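You operate a simulated robot arm through the tools that you are given. There is no shell and no other tool.

You are at the controls of a simulated robot arm. One attempt, no reset.

## Task
Put the card for job 290 on the card rest and set current, on-time and off-time from it.
Fine: leave the power switch and the polarity knob alone.
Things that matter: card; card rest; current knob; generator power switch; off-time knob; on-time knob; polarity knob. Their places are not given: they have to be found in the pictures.

The check looks at the end state, three seconds after you hand in, the way a careful person would. Anything else that was tipped, shoved, dropped, spilled or broken makes it a failure.

## Robot
A 7-joint arm with a two-finger parallel gripper, fixed in place. Base frame: the origin is on the floor under the middle of its stand, x ahead of it, y to its left, z up. Lengths are in m, angles in rad, forces in N, time in s.
With the tool pointing down near the work surface it reaches from about 0.22 to 0.68 m from the base axis. Its first joint turns from -1.152 to 1.152 rad. Payload 2.4 kg.
The TCP is the grasp point between the finger pads, 0.03 m short of the fingertips. In the tool frame z runs along the fingers and y along their closing line. The gripper opens to 0.094 m. The fingers are 0.028 m wide and 0.01 m thick; the gripper's body (0.05 by 0.096 m) begins 0.055 m behind the TCP.
Orientation is that of the tool frame in the base frame, as [roll, pitch, yaw] about the fixed x, y, z axes, in that order (R = Rz(yaw) Ry(pitch) Rx(roll)). With the fingers straight down and closing along the base's y, the tool's x points along the base's -x, its y along +y and its z along -z.

## Interface
- The arm moves only by the tool jog_arm. Its argument "series" is one flat list of numbers, 7 for each row, row after row: the shift along the tool's x, y, z in m, then the turn, a rotation vector about the tool's x, y, z in degrees, then the finger opening in m, from 0 to 0.094. In form: [tx, ty, tz, wx, wy, wz, hand, tx, ty, tz, wx, wy, wz, hand, ...]. A call has 1 to 20 rows; each row shifts and turns the commanded pose from where the row before left it, along the tool's axes as they then stand. A row lasts 0.2 s, in which the tool goes at most 0.05 m and 0.15 rad; a call with a longer step from one row to the next is refused whole, and so is a gripper value outside its range. Where a pose cannot be reached the arm comes as near as it can. A force on the tool above 40 N (or 10 N above the force at the start of the call, whichever is more), or a blocked arm, ends the call early, and 0.2 s more pass. Each finger travels about 0.153 m/s and halts on what it meets, pressing with about 22 N; the grip force reading is that of the motor and also rises with nothing between the fingers. The clock runs only during rows and for 0.2 s after the last one: add rows that do not move to give the fingers time. The reply holds the time, the measured pose of the TCP, the force on the tool along the base axes, the opening and the grip force, in the units named above and with some noise, with the torque about the TCP (base axes, N m) and any sound that the robot's microphone picked up.
- Cameras (640 x 400 px; columns grow to the right, rows downward): "scene" is fixed at [0.0543, 0.4854, 1.4529]; the picture's right is [-0.60, -0.80, 0.00], its down [-0.39, 0.29, -0.87] and it looks along [0.70, -0.53, -0.49] (base axes); focal length 290 px, centre (320, 200). "wrist" rides on the gripper at [0.076, 0.014, -0.102] in the tool frame; the picture's right is [-0.18, 0.98, 0.00], its down [-0.75, -0.14, -0.64] and it looks along [-0.63, -0.12, 0.77] (tool axes); focal length 243 px, centre (320, 200).
- camera(camera): a new picture of that camera. It takes no simulated time.
- probe_pixels(camera, pixels): there is no depth. For up to 12 entries [column, row, z] of the newest picture of that camera ("zoom" is the newest enlarged one), the place [x, y] in the base frame at which the ray of that pixel passes the height z, good to about 0.002 m. It takes no simulated time.
- close_up(camera, box): a new picture of the part [left, top, right, bottom] of that camera's present view, enlarged. It takes no simulated time.
- close_job(): hands the job in; it is judged then, once.

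Open the gripper and draw the arm clear of the work before you hand the job in, unless the task says otherwise.

The tools are called after "Call:" by a JSON object that holds its "api" and its "payload". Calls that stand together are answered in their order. jog_arm: Moves the arm, as the interface text tells. Its arguments: {"type":"object","properties":{"series":{"type":"array","items":{"type":"number"}}},"required":["series"]} The other tools are called the same way: camera (camera) takes a picture; probe_pixels (camera, pixels) gives the place at which the rays of pixels pass given heights; close_up (camera, box) takes an enlarged picture of a part of a camera's view; close_job () hands the job in.

At the start:

```text
clock: 0.0
tool_pos: [0.324, -0.0212, 1.298]
orientation: [-3.141, 0.0, 3.141]
ft_force: [-0.4, -0.1, -0.1]
wrist_torque: [-0.01, 0.01, 0.01]
width: 0.0939
gripper_force: 0.1
```

scene: 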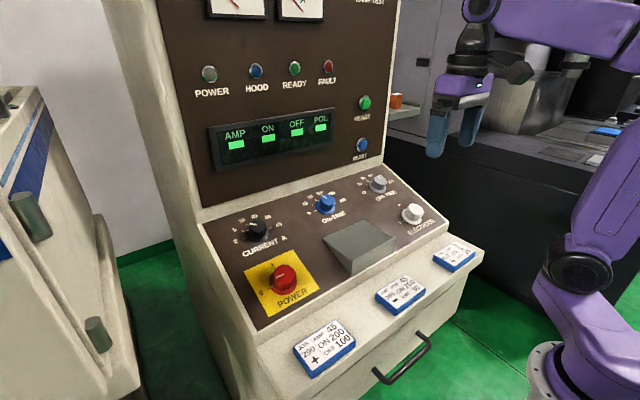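
wrist: 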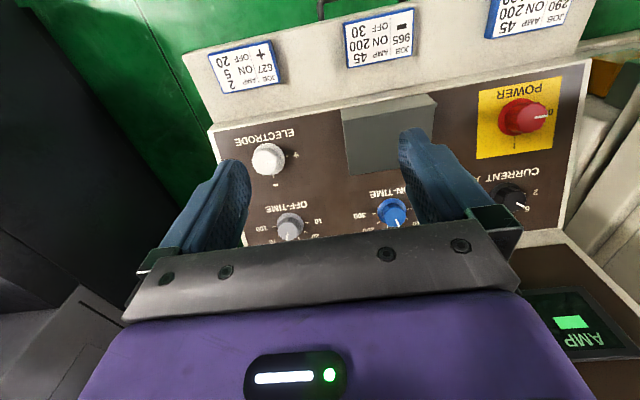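

I'll start by enlarging the scene view around the console panel, the cards and the displays to read them.

Call:
{"api": "close_up", "payload": {"camera": "scene", "box": [200, 170, 500, 390]}}

Call:
{"api": "close_up", "payload": {"camera": "scene", "box": [180, 50, 400, 190]}}

Call:
{"api": "close_up", "payload": {"camera": "wrist", "box": [180, 0, 600, 250]}}

```text
1.82 times, centred on (350, 280) of scene
```

zoom: 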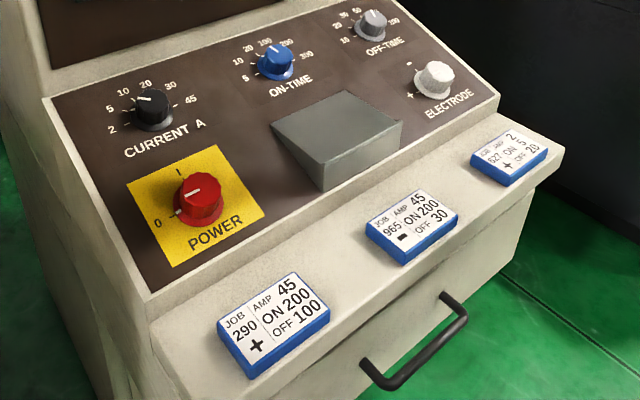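

```text
2.86 times, centred on (290, 120) of scene
```

zoom: 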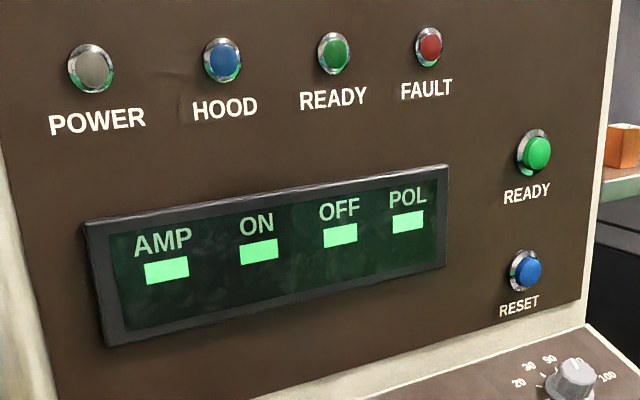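

```text
1.52 times, centred on (390, 125) of wrist
```

zoom: 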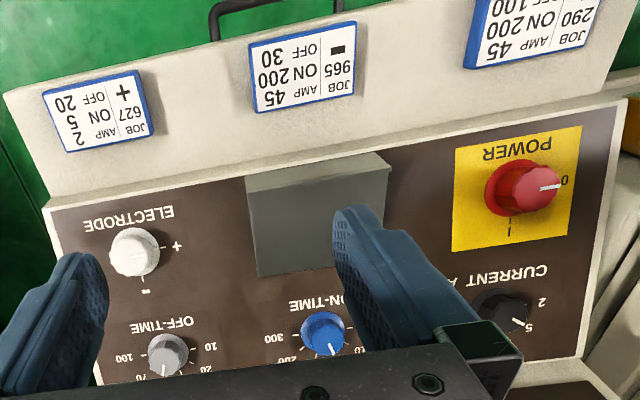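

The card for job 290 (scene about (325,347)) reads AMP 45, ON 200, OFF 100. I zoom in on each knob scale and on the grey wedge (card rest) to see marks and shape.

Call:
{"api": "close_up", "payload": {"camera": "scene", "box": [220, 200, 310, 256]}}

Call:
{"api": "close_up", "payload": {"camera": "scene", "box": [300, 180, 364, 220]}}

Call:
{"api": "close_up", "payload": {"camera": "scene", "box": [346, 160, 410, 200]}}

Call:
{"api": "close_up", "payload": {"camera": "scene", "box": [300, 200, 428, 280]}}

Call:
{"api": "close_up", "payload": {"camera": "scene", "box": [270, 300, 398, 380]}}

```text
7.11 times, centred on (265, 228) of scene
```

zoom: 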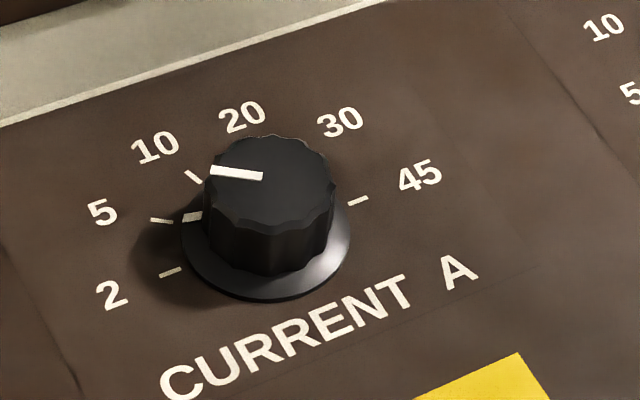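

```text
10.00 times, centred on (332, 200) of scene
```

zoom: 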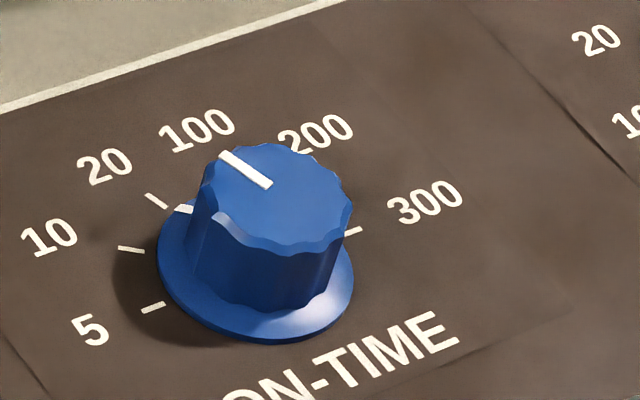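

```text
10.00 times, centred on (378, 180) of scene
```

zoom: 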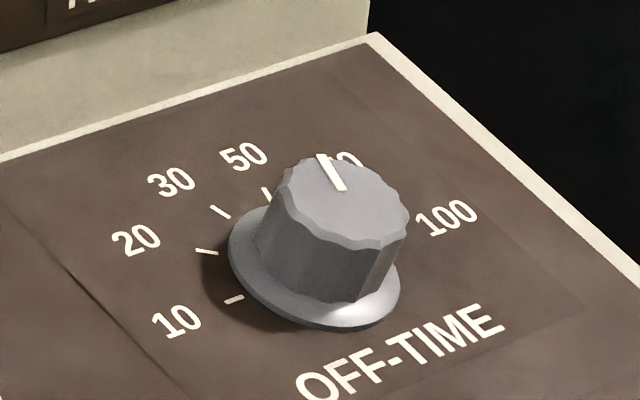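

```text
5.00 times, centred on (364, 240) of scene
```

zoom: 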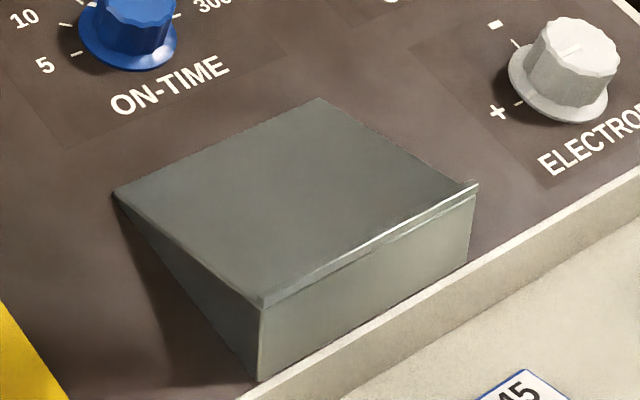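

```text
5.00 times, centred on (334, 340) of scene
```

zoom: 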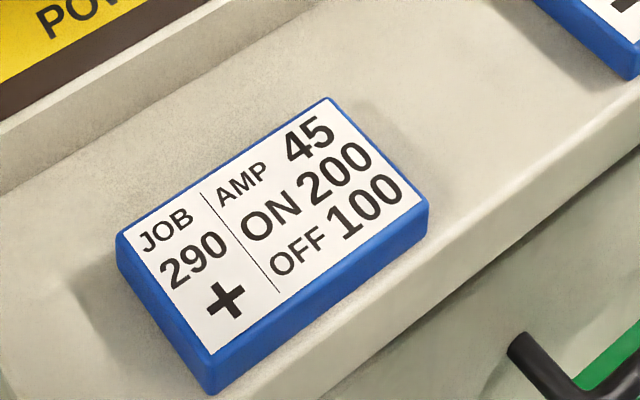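

The card rest is the grey wedge at scene (360,245) with a small lip on the operator side. I probe matching points in both cameras at several heights to triangulate the surfaces.

Call:
{"api": "probe_pixels", "payload": {"camera": "scene", "pixels": [[401, 292, 0.75], [401, 292, 0.85], [401, 292, 0.95], [285, 277, 0.85], [285, 277, 0.95], [285, 277, 1.05], [323, 238, 0.9], [323, 238, 1.0], [412, 213, 0.9], [412, 213, 1.0], [327, 201, 0.9], [327, 201, 1.0]]}}

Call:
{"api": "probe_pixels", "payload": {"camera": "wrist", "pixels": [[380, 40, 0.75], [380, 40, 0.85], [380, 40, 0.95], [521, 117, 0.85], [521, 117, 0.95], [521, 117, 1.05], [436, 95, 0.9], [436, 95, 1.0], [268, 158, 0.9], [268, 158, 1.0], [392, 209, 0.9], [392, 209, 1.0]]}}

```text
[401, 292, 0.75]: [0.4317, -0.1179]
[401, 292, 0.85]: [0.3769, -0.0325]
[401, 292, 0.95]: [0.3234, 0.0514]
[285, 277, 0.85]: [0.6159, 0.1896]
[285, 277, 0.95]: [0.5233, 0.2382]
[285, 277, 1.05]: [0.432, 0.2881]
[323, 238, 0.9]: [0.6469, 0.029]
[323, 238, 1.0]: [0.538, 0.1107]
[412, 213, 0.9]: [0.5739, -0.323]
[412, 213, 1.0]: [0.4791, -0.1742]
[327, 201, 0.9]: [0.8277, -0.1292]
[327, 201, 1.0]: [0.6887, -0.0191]
```

```text
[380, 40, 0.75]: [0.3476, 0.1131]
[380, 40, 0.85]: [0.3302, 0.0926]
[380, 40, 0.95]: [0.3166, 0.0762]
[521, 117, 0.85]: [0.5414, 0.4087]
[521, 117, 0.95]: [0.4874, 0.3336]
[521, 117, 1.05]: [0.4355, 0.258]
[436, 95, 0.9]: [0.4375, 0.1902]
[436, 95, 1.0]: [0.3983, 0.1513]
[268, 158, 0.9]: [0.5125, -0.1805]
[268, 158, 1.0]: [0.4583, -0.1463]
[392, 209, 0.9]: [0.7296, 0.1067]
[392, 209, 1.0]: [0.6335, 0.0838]
```

Triangulating gives: card tops at z≈0.975 near x≈0.31, panel rising from z≈1.0 to z≈1.08. I enlarge the present wrist view around the rest and cards for corner positions.

Call:
{"api": "close_up", "payload": {"camera": "wrist", "box": [320, 70, 464, 160]}}

Call:
{"api": "close_up", "payload": {"camera": "wrist", "box": [480, 0, 608, 80]}}

Call:
{"api": "close_up", "payload": {"camera": "wrist", "box": [240, 150, 450, 260]}}

```text
4.44 times, centred on (392, 115) of wrist
```

zoom: 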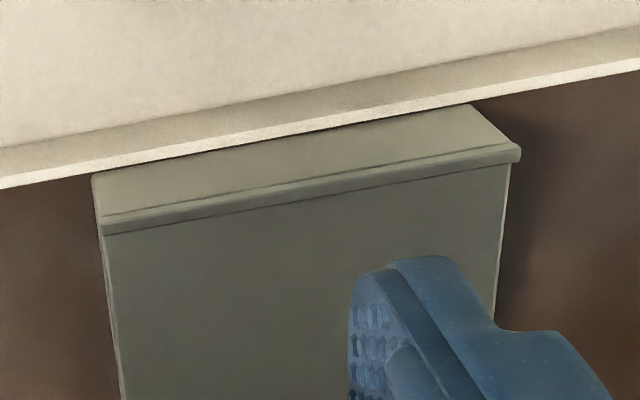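

```text
5.00 times, centred on (544, 40) of wrist
```

zoom: 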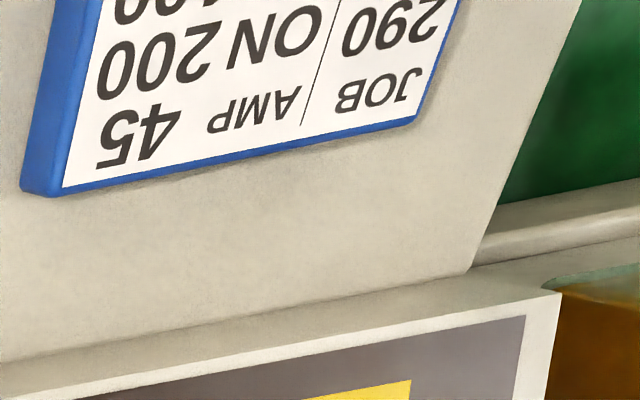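

```text
3.05 times, centred on (345, 205) of wrist
```

zoom: 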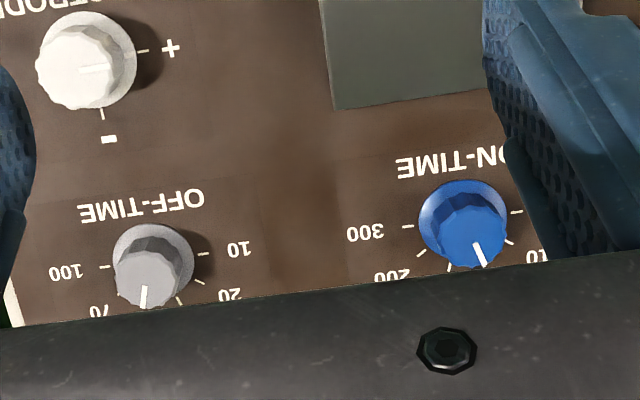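

The rest has a thin lip at the operator side; the finger hides part of it. I move the tool forward (base +x) and up to get the knobs clear of the gripper in the wrist view.

Call:
{"api": "jog_arm", "payload": {"series": [-0.04, 0, -0.02, 0, 0, 0, 0.094, -0.04, 0, -0.02, 0, 0, 0, 0.094, -0.03, 0, -0.01, 0, 0, 0, 0.094]}}

Call:
{"api": "camera", "payload": {"camera": "wrist"}}

```text
clock: 0.8
tool_pos: [0.4265, -0.0199, 1.3461]
orientation: [-3.139, 0.0, -3.136]
ft_force: [0.0, -7.5, 0.6]
wrist_torque: [0.56, 0.01, 0.0]
width: 0.0941
gripper_force: 0.0
out of reach, approached as far as the arm can: row 3
```

```text
taken
```

wrist: 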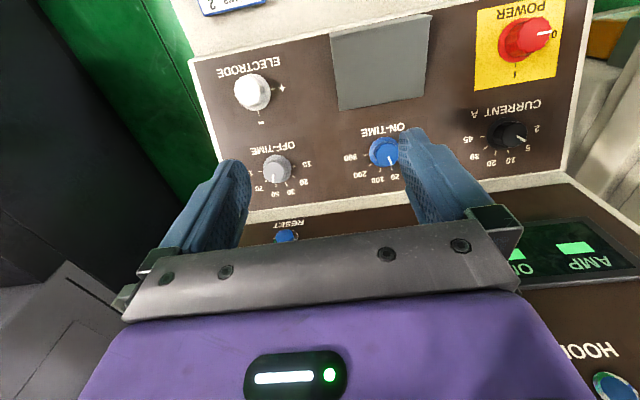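

All four knobs and the rest are visible now. I zoom in on each for marks and corners (no time passes).

Call:
{"api": "close_up", "payload": {"camera": "wrist", "box": [300, 0, 460, 100]}}

Call:
{"api": "close_up", "payload": {"camera": "wrist", "box": [450, 90, 578, 170]}}

Call:
{"api": "close_up", "payload": {"camera": "wrist", "box": [330, 115, 442, 185]}}

Call:
{"api": "close_up", "payload": {"camera": "wrist", "box": [220, 130, 332, 200]}}

```text
4.00 times, centred on (380, 50) of wrist
```

zoom: 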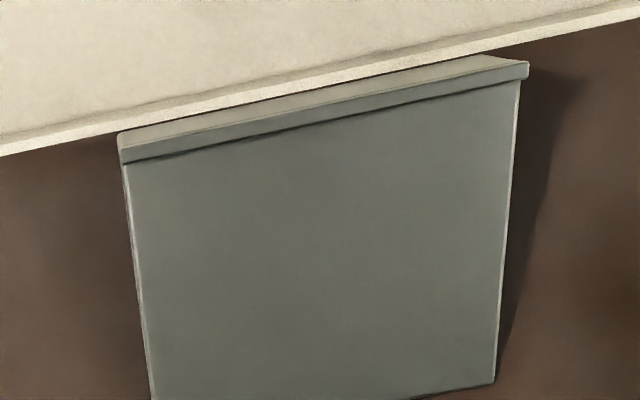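

```text
5.00 times, centred on (514, 130) of wrist
```

zoom: 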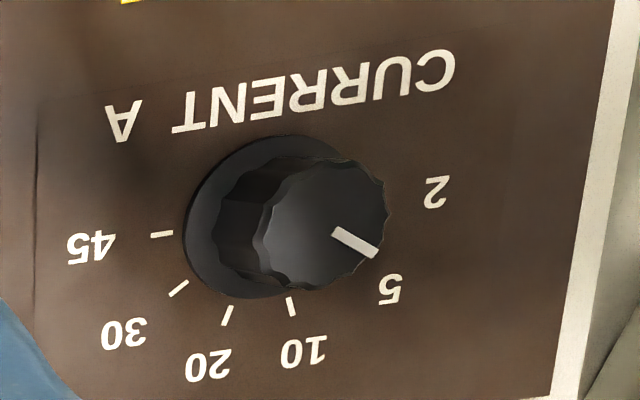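

```text
5.71 times, centred on (386, 150) of wrist
```

zoom: 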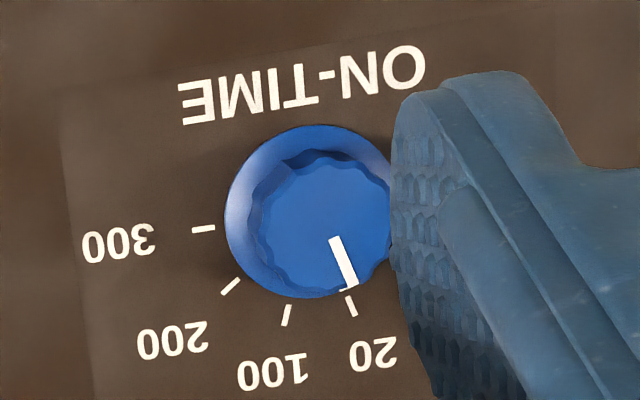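

```text
5.71 times, centred on (276, 165) of wrist
```

zoom: 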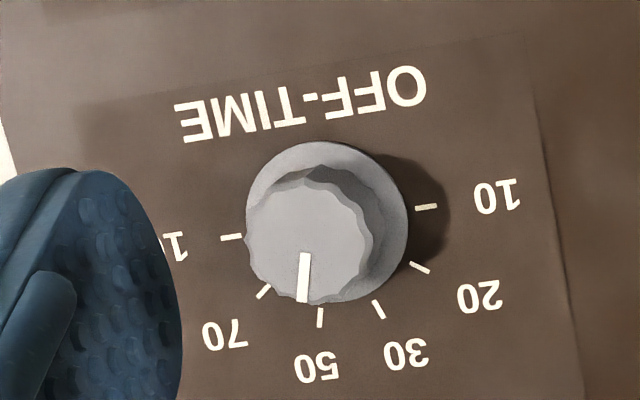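

I identify tick marks in both views: current at 5 (needs 45), on-time at 20 (needs 200), off-time at 50 (needs 100). I probe matching tick points in both cameras at two heights to get the panel plane.

Call:
{"api": "probe_pixels", "payload": {"camera": "wrist", "pixels": [[482, 136.8, 1.0], [482, 136.8, 1.1], [508.2, 151.2, 1.0], [508.2, 151.2, 1.1], [294.4, 166.2, 1.0], [294.4, 166.2, 1.1], [286.2, 184.1, 1.0], [286.2, 184.1, 1.1], [365.5, 155.1, 1.0], [365.5, 155.1, 1.1], [332.5, 37, 1.0], [332.5, 37, 1.05]]}}

Call:
{"api": "probe_pixels", "payload": {"camera": "scene", "pixels": [[270.2, 228.3, 1.0], [270.2, 228.3, 1.1], [247.1, 224.9, 1.0], [247.1, 224.9, 1.1], [369.4, 190, 1.0], [369.4, 190, 1.1], [368, 181.2, 1.0], [368, 181.2, 1.1], [335.3, 203.1, 1.0], [335.3, 203.1, 1.1], [394.5, 238, 1.0], [394.5, 238, 1.05]]}}

Call:
{"api": "jog_arm", "payload": {"series": [0, 0, 0, 0, 0, 0, 0.094]}}

```text
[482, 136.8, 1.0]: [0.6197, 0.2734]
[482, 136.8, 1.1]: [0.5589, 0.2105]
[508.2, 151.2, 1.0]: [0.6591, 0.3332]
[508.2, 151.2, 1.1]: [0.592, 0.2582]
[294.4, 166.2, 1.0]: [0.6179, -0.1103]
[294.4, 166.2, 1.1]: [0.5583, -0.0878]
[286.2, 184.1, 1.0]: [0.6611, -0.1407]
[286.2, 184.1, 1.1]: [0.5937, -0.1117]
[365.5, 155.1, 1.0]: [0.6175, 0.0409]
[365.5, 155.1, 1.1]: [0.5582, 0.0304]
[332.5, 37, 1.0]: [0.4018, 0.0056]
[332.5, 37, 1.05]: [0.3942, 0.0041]
```

```text
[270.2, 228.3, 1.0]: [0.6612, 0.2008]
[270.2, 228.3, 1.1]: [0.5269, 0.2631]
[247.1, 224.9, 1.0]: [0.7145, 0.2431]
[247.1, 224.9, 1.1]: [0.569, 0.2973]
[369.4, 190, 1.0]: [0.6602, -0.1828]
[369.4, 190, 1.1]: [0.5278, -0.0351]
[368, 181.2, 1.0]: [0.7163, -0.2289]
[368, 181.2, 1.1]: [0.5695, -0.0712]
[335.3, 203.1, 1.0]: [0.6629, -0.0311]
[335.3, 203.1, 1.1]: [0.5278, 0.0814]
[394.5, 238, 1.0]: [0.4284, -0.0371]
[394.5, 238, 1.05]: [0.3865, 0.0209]
```

```text
clock: 1.2
tool_pos: [0.426, -0.0209, 1.3464]
orientation: [-3.14, 0.002, 3.141]
ft_force: [-0.6, 0.3, -0.8]
wrist_torque: [-0.01, 0.01, 0.01]
width: 0.094
gripper_force: 0.1
```

The panel ticks sit on a plane near z≈1.058 at x≈0.583, z≈1.07 at x≈0.613. For a longer baseline I zoom on the power label and the electrode area plus the rest corners.

Call:
{"api": "close_up", "payload": {"camera": "wrist", "box": [450, 0, 594, 90]}}

Call:
{"api": "close_up", "payload": {"camera": "scene", "box": [230, 240, 342, 310]}}

Call:
{"api": "close_up", "payload": {"camera": "wrist", "box": [180, 30, 308, 110]}}

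Call:
{"api": "close_up", "payload": {"camera": "scene", "box": [380, 185, 460, 235]}}

Call:
{"api": "close_up", "payload": {"camera": "wrist", "box": [300, 10, 460, 110]}}

Call:
{"api": "close_up", "payload": {"camera": "scene", "box": [315, 210, 403, 265]}}

```text
4.44 times, centred on (522, 45) of wrist
```

zoom: 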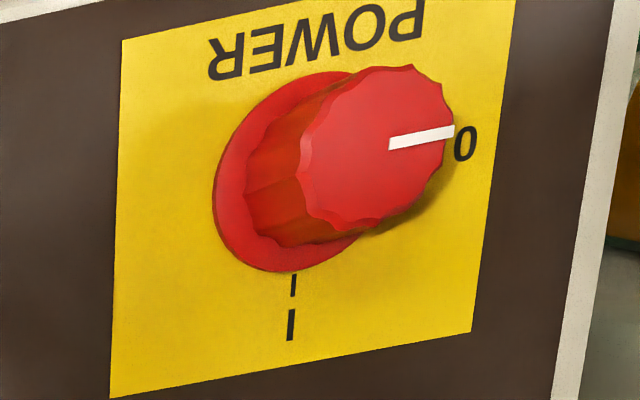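

```text
5.71 times, centred on (286, 275) of scene
```

zoom: 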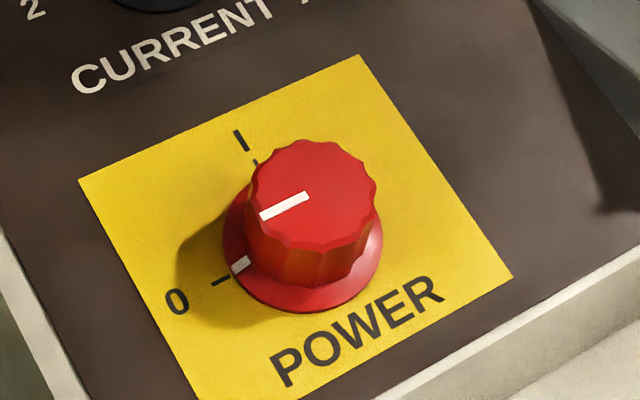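

```text
5.00 times, centred on (244, 70) of wrist
```

zoom: 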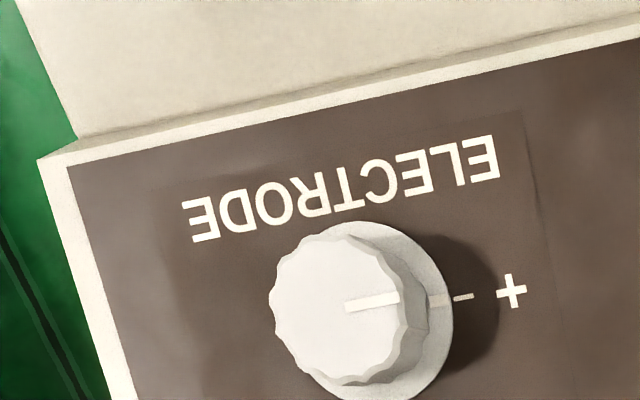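

```text
8.00 times, centred on (420, 210) of scene
```

zoom: 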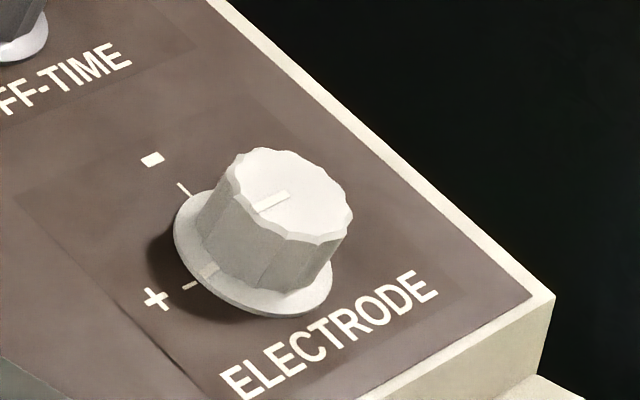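

```text
4.00 times, centred on (380, 60) of wrist
```

zoom: 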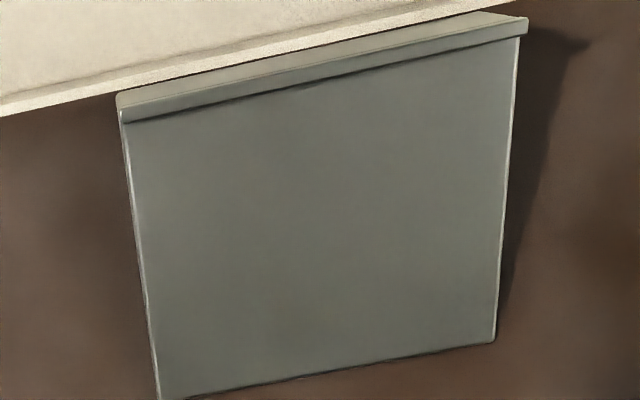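

```text
7.27 times, centred on (359, 238) of scene
```

zoom: 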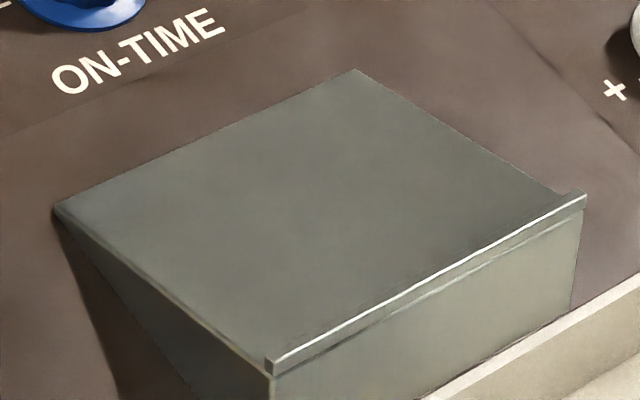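

I probe those matched points (yellow label corners, electrode + tick, panel corner, rest corners) in both cameras.

Call:
{"api": "probe_pixels", "payload": {"camera": "wrist", "pixels": [[474.75, 89.6, 1.0], [474.75, 89.6, 1.05], [477.5, 9, 1.0], [477.5, 9, 1.05], [272.6, 89.4, 1.0], [272.6, 89.4, 1.05], [423.5, 95.75, 1.0], [423.5, 95.75, 1.05], [340, 110, 1.0], [340, 110, 1.05], [431.75, 14.5, 1.0], [431.75, 14.5, 1.05]]}}

Call:
{"api": "probe_pixels", "payload": {"camera": "scene", "pixels": [[292.65, 249.6, 1.0], [292.65, 249.6, 1.05], [319.6, 288.5, 1.0], [319.6, 288.5, 1.05], [403.75, 220.9, 1.0], [403.75, 220.9, 1.05], [322.8, 238.5, 1.0], [322.8, 238.5, 1.05], [363.6, 219.6, 1.0], [363.6, 219.6, 1.05], [351.5, 259.1, 1.0], [351.5, 259.1, 1.05]]}}

```text
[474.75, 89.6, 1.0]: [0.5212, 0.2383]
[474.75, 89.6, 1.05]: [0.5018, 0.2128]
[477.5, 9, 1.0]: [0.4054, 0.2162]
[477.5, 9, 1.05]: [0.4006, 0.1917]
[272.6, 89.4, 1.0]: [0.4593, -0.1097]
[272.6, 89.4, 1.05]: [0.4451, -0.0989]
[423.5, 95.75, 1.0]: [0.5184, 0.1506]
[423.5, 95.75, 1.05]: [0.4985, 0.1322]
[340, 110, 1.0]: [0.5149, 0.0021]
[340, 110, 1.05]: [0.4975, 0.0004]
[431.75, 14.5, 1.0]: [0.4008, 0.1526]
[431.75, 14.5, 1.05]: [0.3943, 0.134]
```

```text
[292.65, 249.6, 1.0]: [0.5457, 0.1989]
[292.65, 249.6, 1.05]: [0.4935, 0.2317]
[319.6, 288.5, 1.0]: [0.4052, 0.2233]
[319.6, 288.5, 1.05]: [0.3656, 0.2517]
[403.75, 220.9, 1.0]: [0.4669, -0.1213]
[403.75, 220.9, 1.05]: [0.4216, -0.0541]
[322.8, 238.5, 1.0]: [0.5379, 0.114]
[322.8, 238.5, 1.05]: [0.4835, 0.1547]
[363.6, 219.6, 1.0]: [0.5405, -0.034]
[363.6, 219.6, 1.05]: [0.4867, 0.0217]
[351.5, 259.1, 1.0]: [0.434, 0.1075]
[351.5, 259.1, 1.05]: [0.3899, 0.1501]
```

Rest top is about level at z≈1.031, spanning x≈0.40–0.505, y≈0.003–0.14, lip top z≈1.038; panel tilt ≈20°. Now I probe the corners of card 290's top face in the scene view.

Call:
{"api": "close_up", "payload": {"camera": "scene", "box": [280, 310, 368, 365]}}

Call:
{"api": "probe_pixels", "payload": {"camera": "scene", "pixels": [[293.4, 347, 0.975], [336, 319.6, 0.975], [355.4, 340, 0.975], [312.4, 372.4, 0.975], [293.4, 347, 0.965], [336, 319.6, 0.965], [355.4, 340, 0.965], [312.4, 372.4, 0.965]]}}

```text
7.27 times, centred on (324, 338) of scene
```

zoom: 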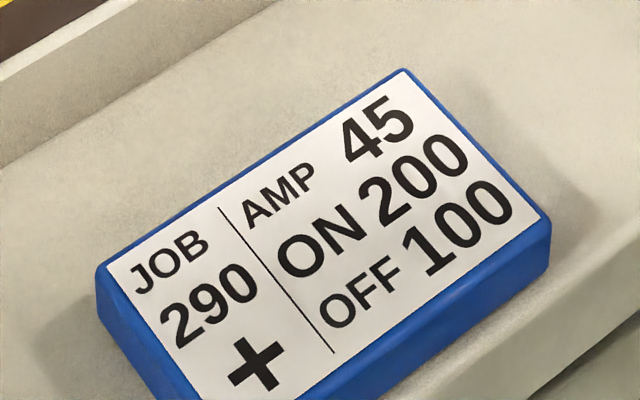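

```text
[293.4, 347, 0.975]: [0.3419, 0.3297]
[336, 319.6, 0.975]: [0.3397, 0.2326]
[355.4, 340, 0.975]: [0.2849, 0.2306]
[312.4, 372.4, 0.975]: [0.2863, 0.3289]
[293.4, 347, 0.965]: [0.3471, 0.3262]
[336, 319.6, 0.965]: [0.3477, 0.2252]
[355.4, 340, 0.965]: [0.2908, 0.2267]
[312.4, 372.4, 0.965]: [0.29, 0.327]
```

The ticks place the knob centres on the panel at about: current (0.585, 0.27), on-time (0.583, 0.067), off-time (0.584, -0.129), all z≈1.0585. I move to a hover above the on-time knob and tilt the tool 20° to match the panel normal.

Call:
{"api": "jog_arm", "payload": {"series": [-0.0232, 0.0176, 0.035, 0, 0, 0, 0.094, -0.0232, 0.0176, 0.035, 0, 0, 0, 0.094, -0.0232, 0.0176, 0.035, 0, 0, 0, 0.094, -0.0232, 0.0176, 0.035, 0, 0, 0, 0.094, -0.0232, 0.0176, 0.035, 0, 0, 0, 0.094, 0, 0, 0, 0, -6.667, 0, 0.094, 0, 0, 0, 0, -6.667, 0, 0.094, 0, 0, 0, 0, -6.666, 0, 0.094, 0, 0, 0, 0, 0, 0, 0.094]}}

Call:
{"api": "camera", "payload": {"camera": "wrist"}}

Call:
{"api": "camera", "payload": {"camera": "scene"}}

```text
clock: 3.2
tool_pos: [0.5435, 0.0672, 1.1701]
orientation: [3.141, 0.352, -3.141]
ft_force: [0.2, 0.7, -0.3]
wrist_torque: [0.01, -0.01, 0.01]
width: 0.094
gripper_force: 0.0
```

```text
taken
```

wrist: 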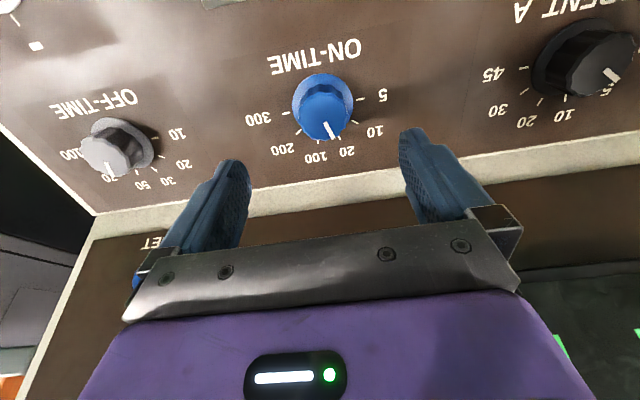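

```text
taken
```

scene: 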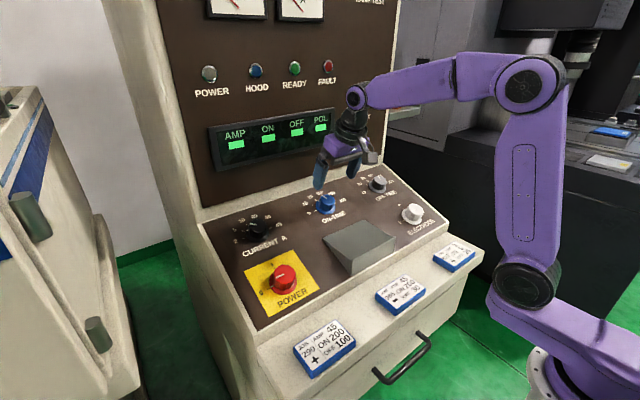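

The tool is over the on-time knob, tilted 0.352 rad. I enlarge the knob (wrist (323,105)) to check centring using the 5 and 300 ticks.

Call:
{"api": "close_up", "payload": {"camera": "wrist", "box": [240, 30, 400, 130]}}

Call:
{"api": "close_up", "payload": {"camera": "wrist", "box": [240, 60, 400, 160]}}

```text
4.00 times, centred on (320, 80) of wrist
```

zoom: 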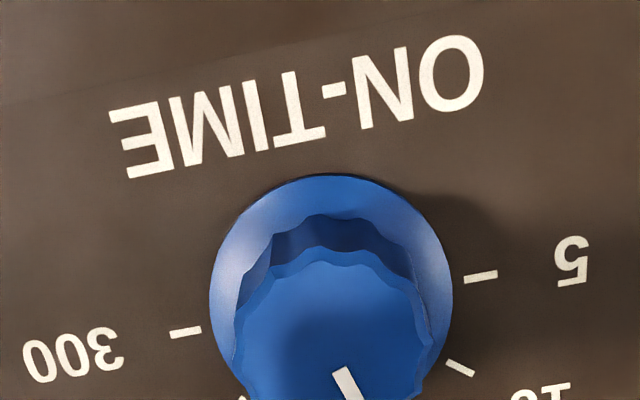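

```text
4.00 times, centred on (320, 110) of wrist
```

zoom: 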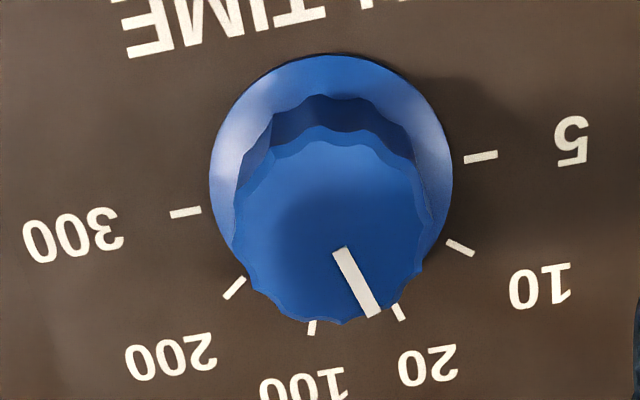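

I probe the ends of the 5 and 300 ticks and the knob's skirt edges at panel height to locate the knob axis.

Call:
{"api": "probe_pixels", "payload": {"camera": "wrist", "pixels": [[360, 99, 1.0585], [286.25, 113, 1.0585], [354.8, 121.9, 1.068], [298.5, 132, 1.068], [318, 141.8, 1.073], [340, 138, 1.073], [292.5, 112, 1.062], [353.3, 99, 1.062]]}}

```text
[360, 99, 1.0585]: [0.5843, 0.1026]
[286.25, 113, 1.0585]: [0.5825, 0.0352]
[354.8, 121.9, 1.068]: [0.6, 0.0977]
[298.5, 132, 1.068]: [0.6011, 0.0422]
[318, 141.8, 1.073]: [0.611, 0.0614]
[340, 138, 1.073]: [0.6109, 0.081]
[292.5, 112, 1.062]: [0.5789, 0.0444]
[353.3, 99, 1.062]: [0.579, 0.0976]
```

The knob axis meets the panel at about (0.5835, 0.070, 1.0585), skirt radius 0.027, and the tool is on-axis apart from 3 mm in y. I correct y, pre-rotate the tool -36° about its axis, and descend until the fingertips are 12 mm above the panel.

Call:
{"api": "jog_arm", "payload": {"series": [0, 0.0028, 0, 0, 0, -7.2, 0.094, 0, 0, 0, 0, 0, -7.2, 0.094, 0, 0, 0, 0, 0, -7.2, 0.094, 0, 0, 0, 0, 0, -7.2, 0.094, 0, 0, 0, 0, 0, -7.2, 0.094, 0, 0, 0.025, 0, 0, 0, 0.094, 0, 0, 0.025, 0, 0, 0, 0.094, 0, 0, 0.015, 0, 0, 0, 0.094, 0, 0, 0.0115, 0, 0, 0, 0.094, 0, 0, 0, 0, 0, 0, 0.094]}}

Call:
{"api": "camera", "payload": {"camera": "wrist"}}

Call:
{"api": "close_up", "payload": {"camera": "scene", "box": [284, 150, 380, 210]}}

```text
clock: 5.4
tool_pos: [0.5704, 0.0692, 1.1006]
orientation: [-2.93, 0.28, -2.484]
ft_force: [0.2, 0.4, 0.1]
wrist_torque: [-0.01, -0.03, -0.01]
width: 0.0942
gripper_force: 0.0
```

```text
taken
```

wrist: 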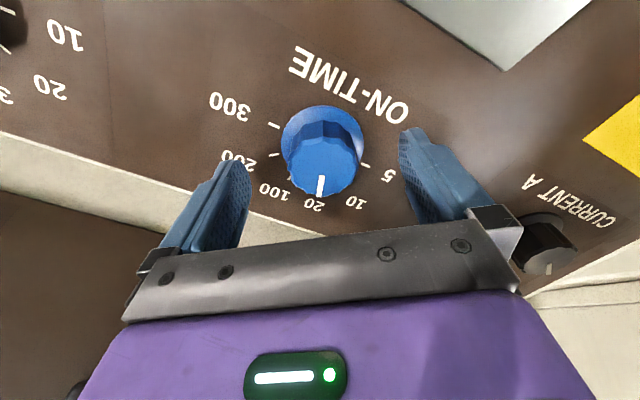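

```text
6.67 times, centred on (332, 180) of scene
```

zoom: 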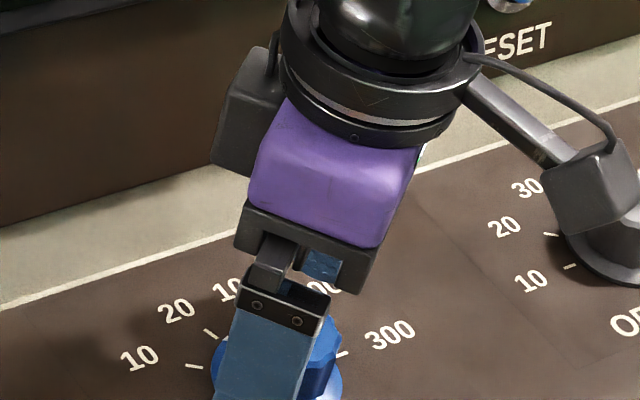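

The fingers straddle the on-time knob (knob top at wrist (320,168), tips about 14 mm above the panel). I close on it.

Call:
{"api": "jog_arm", "payload": {"series": [0, 0, 0, 0, 0, 0, 0.0, 0, 0, 0, 0, 0, 0, 0.0, 0, 0, 0, 0, 0, 0, 0.0]}}

Call:
{"api": "camera", "payload": {"camera": "wrist"}}

```text
clock: 6.2
tool_pos: [0.5681, 0.0715, 1.0996]
orientation: [-2.932, 0.28, -2.484]
ft_force: [-8.5, 8.6, -2.6]
wrist_torque: [-0.04, 0.03, -0.03]
width: 0.0398
gripper_force: 44.7
```

```text
taken
```

wrist: 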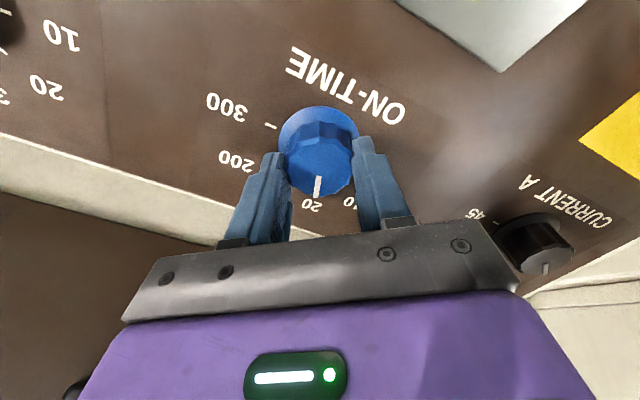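

Gripped at 0.0398 m with about 12 N sideways load; the knob sits about 3 mm further along tool y. I shift 3 mm that way and turn the first +36°.

Call:
{"api": "jog_arm", "payload": {"series": [0, 0.003, 0, 0, 0, 0, 0.0, 0, 0, 0, 0, 0, 7.2, 0.0, 0, 0, 0, 0, 0, 7.2, 0.0, 0, 0, 0, 0, 0, 7.2, 0.0, 0, 0, 0, 0, 0, 7.2, 0.0, 0, 0, 0, 0, 0, 7.2, 0.0, 0, 0, 0, 0, 0, 0, 0.0]}}

Call:
{"api": "camera", "payload": {"camera": "wrist"}}

```text
clock: 7.8
tool_pos: [0.5687, 0.0703, 1.0998]
orientation: [3.14, 0.354, 3.136]
ft_force: [-2.9, -15.7, 28.0]
wrist_torque: [-0.19, 0.74, -0.06]
width: 0.0396
gripper_force: 45.1
```

```text
taken
```

wrist: 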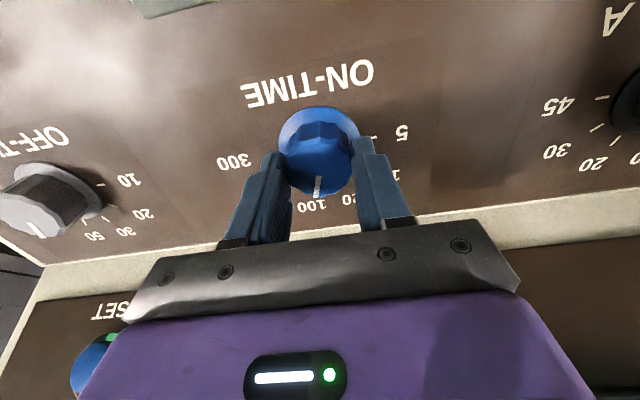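

The knob turned to 100 (pointer at wrist (318,185)), but about 32 N has built up. I release by opening the fingers to unload, then check.

Call:
{"api": "jog_arm", "payload": {"series": [0, 0, 0, 0, 0, 0, 0.06, 0, 0, 0, 0, 0, 0, 0.06]}}

Call:
{"api": "close_up", "payload": {"camera": "wrist", "box": [240, 80, 400, 180]}}

Call:
{"api": "close_up", "payload": {"camera": "wrist", "box": [220, 90, 420, 215]}}

Call:
{"api": "close_up", "payload": {"camera": "scene", "box": [284, 150, 380, 210]}}

```text
clock: 8.4
tool_pos: [0.5681, 0.0732, 1.0966]
orientation: [3.141, 0.348, -3.141]
ft_force: [0.3, 0.6, -0.5]
wrist_torque: [0.03, 0.02, -0.02]
width: 0.0598
gripper_force: 0.1
```

```text
4.00 times, centred on (320, 130) of wrist
```

zoom: 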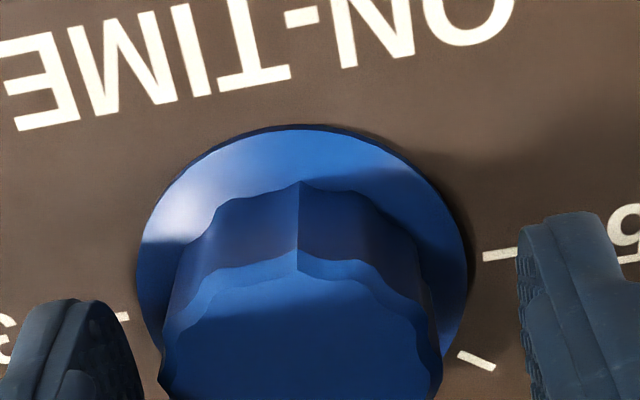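

```text
3.20 times, centred on (320, 152) of wrist
```

zoom: 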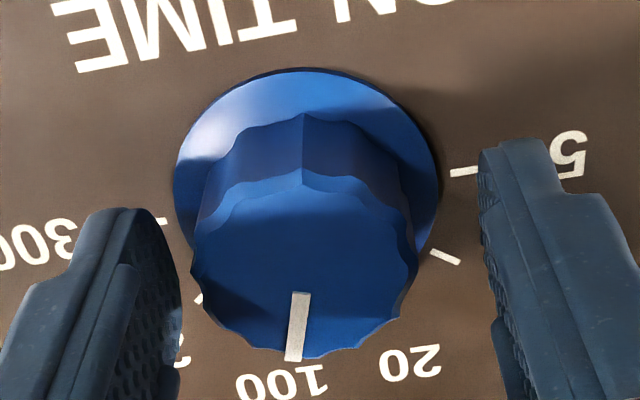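

```text
6.67 times, centred on (332, 180) of scene
```

zoom: 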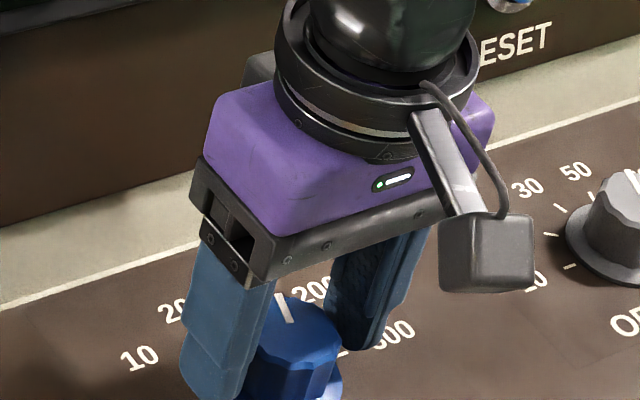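

The knob stays at 100 when released and the unloaded tool is 3 mm off towards +y (knob nearer the left finger). I re-centre, let it settle, and grip again.

Call:
{"api": "jog_arm", "payload": {"series": [-0.001, -0.003, 0, 0, 0, 0, 0.06, 0, 0, 0, 0, 0, 0, 0.06, 0, 0, 0, 0, 0, 0, 0.06, 0, 0, 0, 0, 0, 0, 0.0, 0, 0, 0, 0, 0, 0, 0.0, 0, 0, 0, 0, 0, 0, 0.0]}}

```text
clock: 9.8
tool_pos: [0.5693, 0.07, 1.0983]
orientation: [3.141, 0.351, 3.141]
ft_force: [1.6, 5.3, -2.0]
wrist_torque: [-0.23, -0.07, -0.12]
width: 0.0397
gripper_force: 44.7
```

The grip is now nearly load-free (about 6 N). I turn +36° to take the knob from 100 to 200, with settling rows at the end.

Call:
{"api": "jog_arm", "payload": {"series": [0, 0, 0, 0, 0, 6, 0.0, 0, 0, 0, 0, 0, 6, 0.0, 0, 0, 0, 0, 0, 6, 0.0, 0, 0, 0, 0, 0, 6, 0.0, 0, 0, 0, 0, 0, 6, 0.0, 0, 0, 0, 0, 0, 6, 0.0, 0, 0, 0, 0, 0, 0, 0.0, 0, 0, 0, 0, 0, 0, 0.0]}}

Call:
{"api": "camera", "payload": {"camera": "wrist"}}

```text
clock: 11.6
tool_pos: [0.5699, 0.0692, 1.0971]
orientation: [2.932, 0.28, 2.482]
ft_force: [-7.1, 4.8, -2.6]
wrist_torque: [0.58, 0.31, 0.22]
width: 0.0398
gripper_force: 45.3
```

```text
taken
```

wrist: 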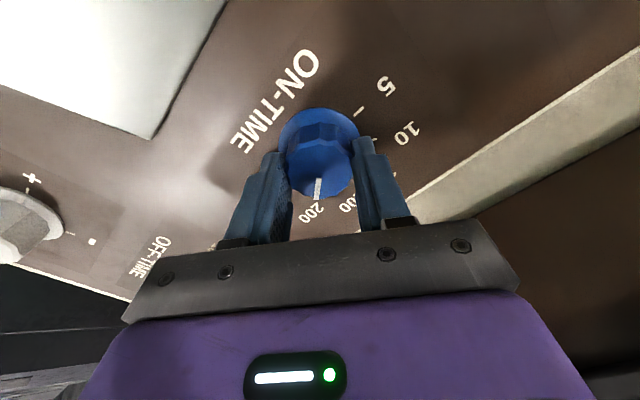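

The pointer is now at 200 (wrist (318,187)). I open the fingers wide, wait, and back off along the tool axis, then check the alignment.

Call:
{"api": "jog_arm", "payload": {"series": [0, 0, 0, 0, 0, 0, 0.08, 0, 0, 0, 0, 0, 0, 0.08, 0, 0, -0.02, 0, 0, 0, 0.08, 0, 0, -0.03, 0, 0, 0, 0.08, 0, 0, -0.03, 0, 0, 0, 0.08, 0, 0, 0, 0, 0, -6, 0.09, 0, 0, 0, 0, 0, -6, 0.09, 0, 0, 0, 0, 0, -6, 0.09, 0, 0, 0, 0, 0, -6, 0.09, 0, 0, 0, 0, 0, -6, 0.09, 0, 0, 0, 0, 0, -6, 0.09, 0, 0, 0, 0, 0, 0, 0.09, 0, 0, 0, 0, 0, 0, 0.09]}}

Call:
{"api": "camera", "payload": {"camera": "wrist"}}

Call:
{"api": "close_up", "payload": {"camera": "wrist", "box": [240, 60, 400, 160]}}

Call:
{"api": "close_up", "payload": {"camera": "scene", "box": [296, 175, 376, 225]}}

```text
clock: 14.4
tool_pos: [0.5415, 0.068, 1.1737]
orientation: [3.14, 0.35, -3.141]
ft_force: [-0.4, -0.8, -0.2]
wrist_torque: [0.01, 0.01, -0.01]
width: 0.09
gripper_force: 0.0
```

```text
taken
```

wrist: 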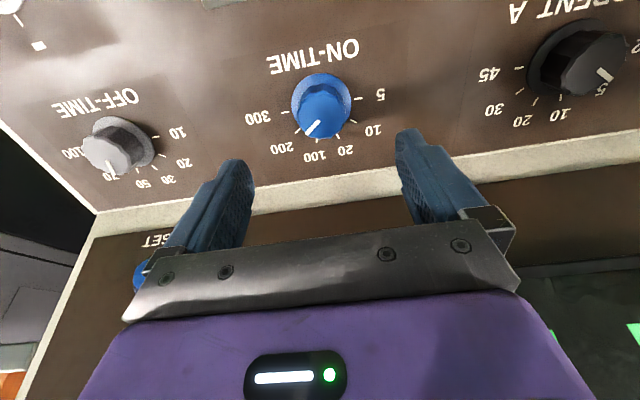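

```text
4.00 times, centred on (320, 110) of wrist
```

zoom: 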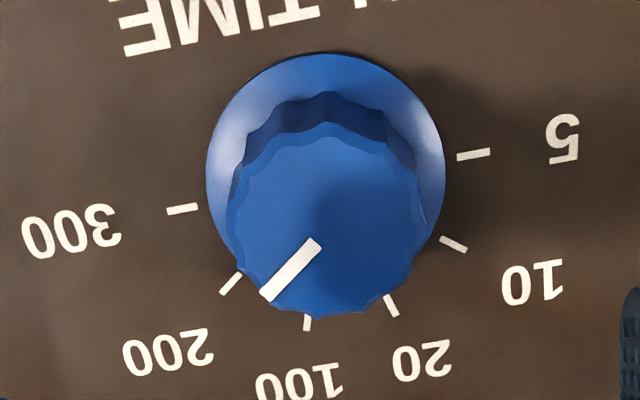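

```text
8.00 times, centred on (336, 200) of scene
```

zoom: 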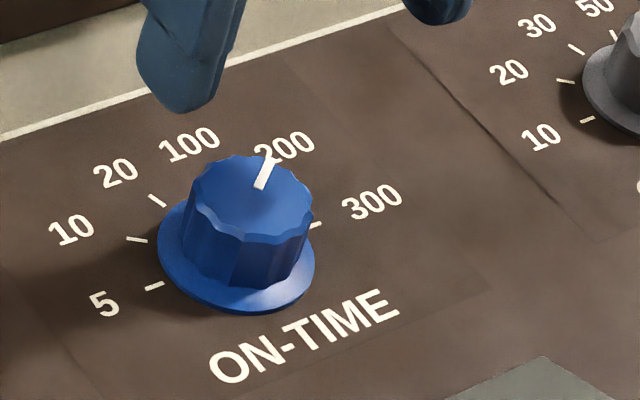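

On-time reads 200 squarely (pointer about 132° vs tick direction 134° in the image). I slide 0.198 m along -y to hover over the off-time knob.

Call:
{"api": "jog_arm", "payload": {"series": [0, -0.0495, 0, 0, 0, 0, 0.094, 0, -0.0495, 0, 0, 0, 0, 0.094, 0, -0.0495, 0, 0, 0, 0, 0.094, 0, -0.0495, 0, 0, 0, 0, 0.094, 0, 0, 0, 0, 0, 0, 0.094, 0, 0, 0, 0, 0, 0, 0.094]}}

Call:
{"api": "camera", "payload": {"camera": "wrist"}}

Call:
{"api": "close_up", "payload": {"camera": "wrist", "box": [240, 60, 400, 160]}}

```text
clock: 15.8
tool_pos: [0.54, -0.1312, 1.1745]
orientation: [3.141, 0.349, 3.14]
ft_force: [0.5, -1.2, -0.4]
wrist_torque: [0.01, 0.01, 0.02]
width: 0.0937
gripper_force: 0.0
```

```text
taken
```

wrist: 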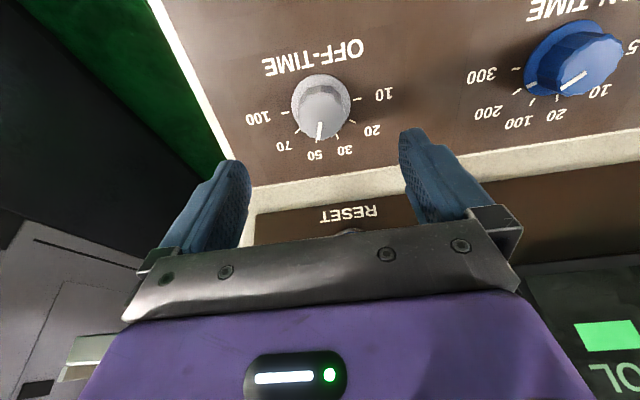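

```text
4.00 times, centred on (320, 110) of wrist
```

zoom: 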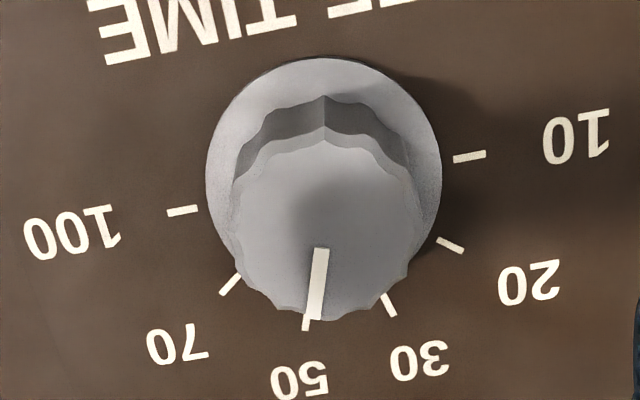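

Off-time is at 50 and centred in the view. I probe its 10 and 100 ticks at panel height to confirm the axis.

Call:
{"api": "probe_pixels", "payload": {"camera": "wrist", "pixels": [[357.5, 99, 1.0585], [285.5, 112.75, 1.0585], [352.5, 121.2, 1.068], [297.5, 131.2, 1.068]]}}

```text
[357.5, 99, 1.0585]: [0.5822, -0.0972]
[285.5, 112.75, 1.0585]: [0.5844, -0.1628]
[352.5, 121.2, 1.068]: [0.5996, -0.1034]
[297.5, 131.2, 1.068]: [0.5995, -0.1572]
```

Off-time axis confirmed at y≈-0.130. I pre-rotate -36°, descend on-axis, settle, then close.

Call:
{"api": "jog_arm", "payload": {"series": [-0.001, 0.001, 0, 0, 0, -7.2, 0.094, 0, 0, 0, 0, 0, -7.2, 0.094, 0, 0, 0, 0, 0, -7.2, 0.094, 0, 0, 0, 0, 0, -7.2, 0.094, 0, 0, 0, 0, 0, -7.2, 0.094, 0, 0, 0.025, 0, 0, 0, 0.094, 0, 0, 0.025, 0, 0, 0, 0.094, 0, 0, 0.02, 0, 0, 0, 0.094, 0, 0, 0.013, 0, 0, 0, 0.07, 0, 0, 0, 0, 0, 0, 0.06, 0, 0, 0, 0, 0, 0, 0.06, 0, 0, 0, 0, 0, 0, 0.06]}}

Call:
{"api": "camera", "payload": {"camera": "wrist"}}

```text
clock: 18.4
tool_pos: [0.5709, -0.1288, 1.0949]
orientation: [-2.931, 0.282, -2.485]
ft_force: [-0.3, 0.4, 0.2]
wrist_torque: [-0.01, -0.01, -0.01]
width: 0.06
gripper_force: 0.1
```

```text
taken
```

wrist: 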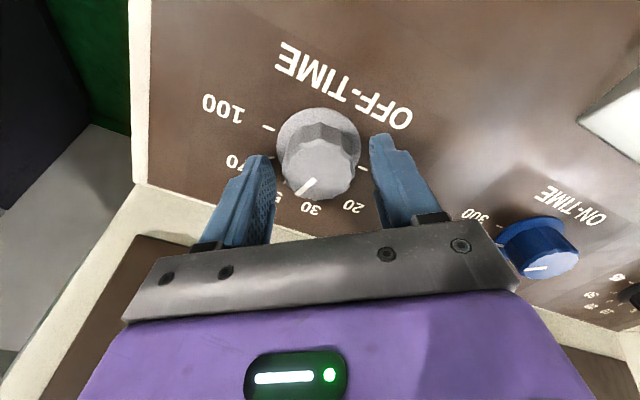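

The fingers straddle the off-time knob with no contact. I close on it and check the load.

Call:
{"api": "jog_arm", "payload": {"series": [0, 0, 0, 0, 0, 0, 0.0, 0, 0, 0, 0, 0, 0, 0.0, 0, 0, 0, 0, 0, 0, 0.0]}}

```text
clock: 19.2
tool_pos: [0.571, -0.1298, 1.0957]
orientation: [-2.93, 0.281, -2.485]
ft_force: [4.6, -2.8, -0.8]
wrist_torque: [0.25, 0.11, 0.15]
width: 0.0396
gripper_force: 45.0
```

Light load (about 5 N). I turn +36° first, with settling rows, to take it from 50 to 70.

Call:
{"api": "jog_arm", "payload": {"series": [0, 0, 0, 0, 0, 6, 0.0, 0, 0, 0, 0, 0, 6, 0.0, 0, 0, 0, 0, 0, 6, 0.0, 0, 0, 0, 0, 0, 6, 0.0, 0, 0, 0, 0, 0, 6, 0.0, 0, 0, 0, 0, 0, 6, 0.0, 0, 0, 0, 0, 0, 0, 0.0]}}

Call:
{"api": "camera", "payload": {"camera": "wrist"}}

```text
clock: 20.8
tool_pos: [0.5702, -0.1299, 1.0951]
orientation: [-3.141, 0.348, 3.14]
ft_force: [12.6, -15.9, -7.7]
wrist_torque: [-0.09, 0.21, 0.01]
width: 0.0395
gripper_force: 45.3
```

```text
taken
```

wrist: 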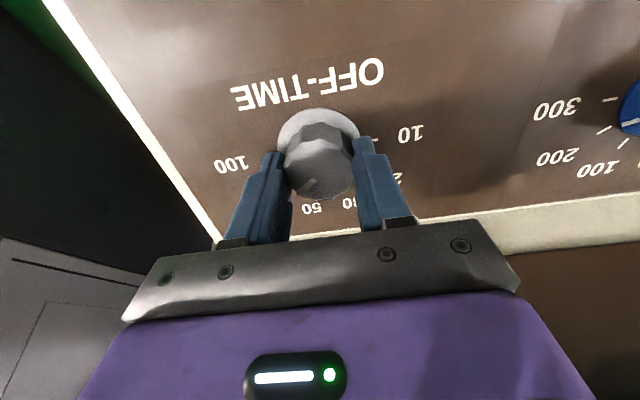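

Now at 70 with about 22 N sideways. I open briefly to unload and see where the tool settles relative to the knob.

Call:
{"api": "jog_arm", "payload": {"series": [0, 0, 0, 0, 0, 0, 0.06, 0, 0, 0, 0, 0, 0, 0.06, 0, 0, 0, 0, 0, 0, 0.06]}}

Call:
{"api": "close_up", "payload": {"camera": "wrist", "box": [220, 90, 420, 215]}}

```text
clock: 21.6
tool_pos: [0.5696, -0.1292, 1.0959]
orientation: [-3.141, 0.35, -3.141]
ft_force: [-0.6, -0.8, -0.6]
wrist_torque: [-0.03, 0.01, -0.02]
width: 0.06
gripper_force: 0.1
```

```text
3.20 times, centred on (320, 152) of wrist
```

zoom: 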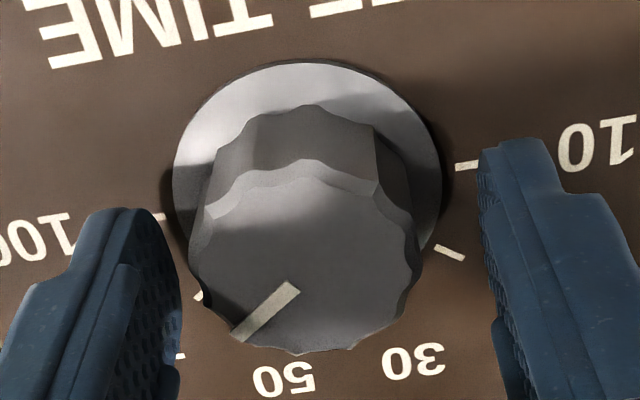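

The knob sits nearer the left finger, so the tool is about 3 mm too far in +y. I shift -3 mm, close again and check load.

Call:
{"api": "jog_arm", "payload": {"series": [0, -0.003, 0, 0, 0, 0, 0.06, 0, 0, 0, 0, 0, 0, 0.06, 0, 0, 0, 0, 0, 0, 0.06, 0, 0, 0, 0, 0, 0, 0.0, 0, 0, 0, 0, 0, 0, 0.0, 0, 0, 0, 0, 0, 0, 0.0]}}

Call:
{"api": "camera", "payload": {"camera": "wrist"}}

```text
clock: 23.0
tool_pos: [0.5694, -0.1298, 1.0957]
orientation: [3.14, 0.348, 3.141]
ft_force: [-0.9, 7.6, 0.6]
wrist_torque: [-0.18, 0.17, -0.06]
width: 0.0393
gripper_force: 45.2
```

```text
taken
```

wrist: 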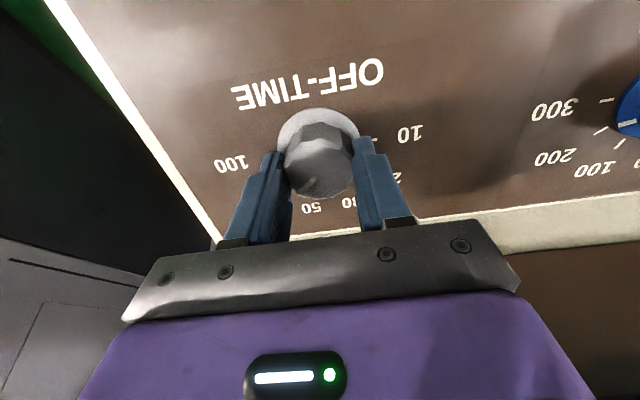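

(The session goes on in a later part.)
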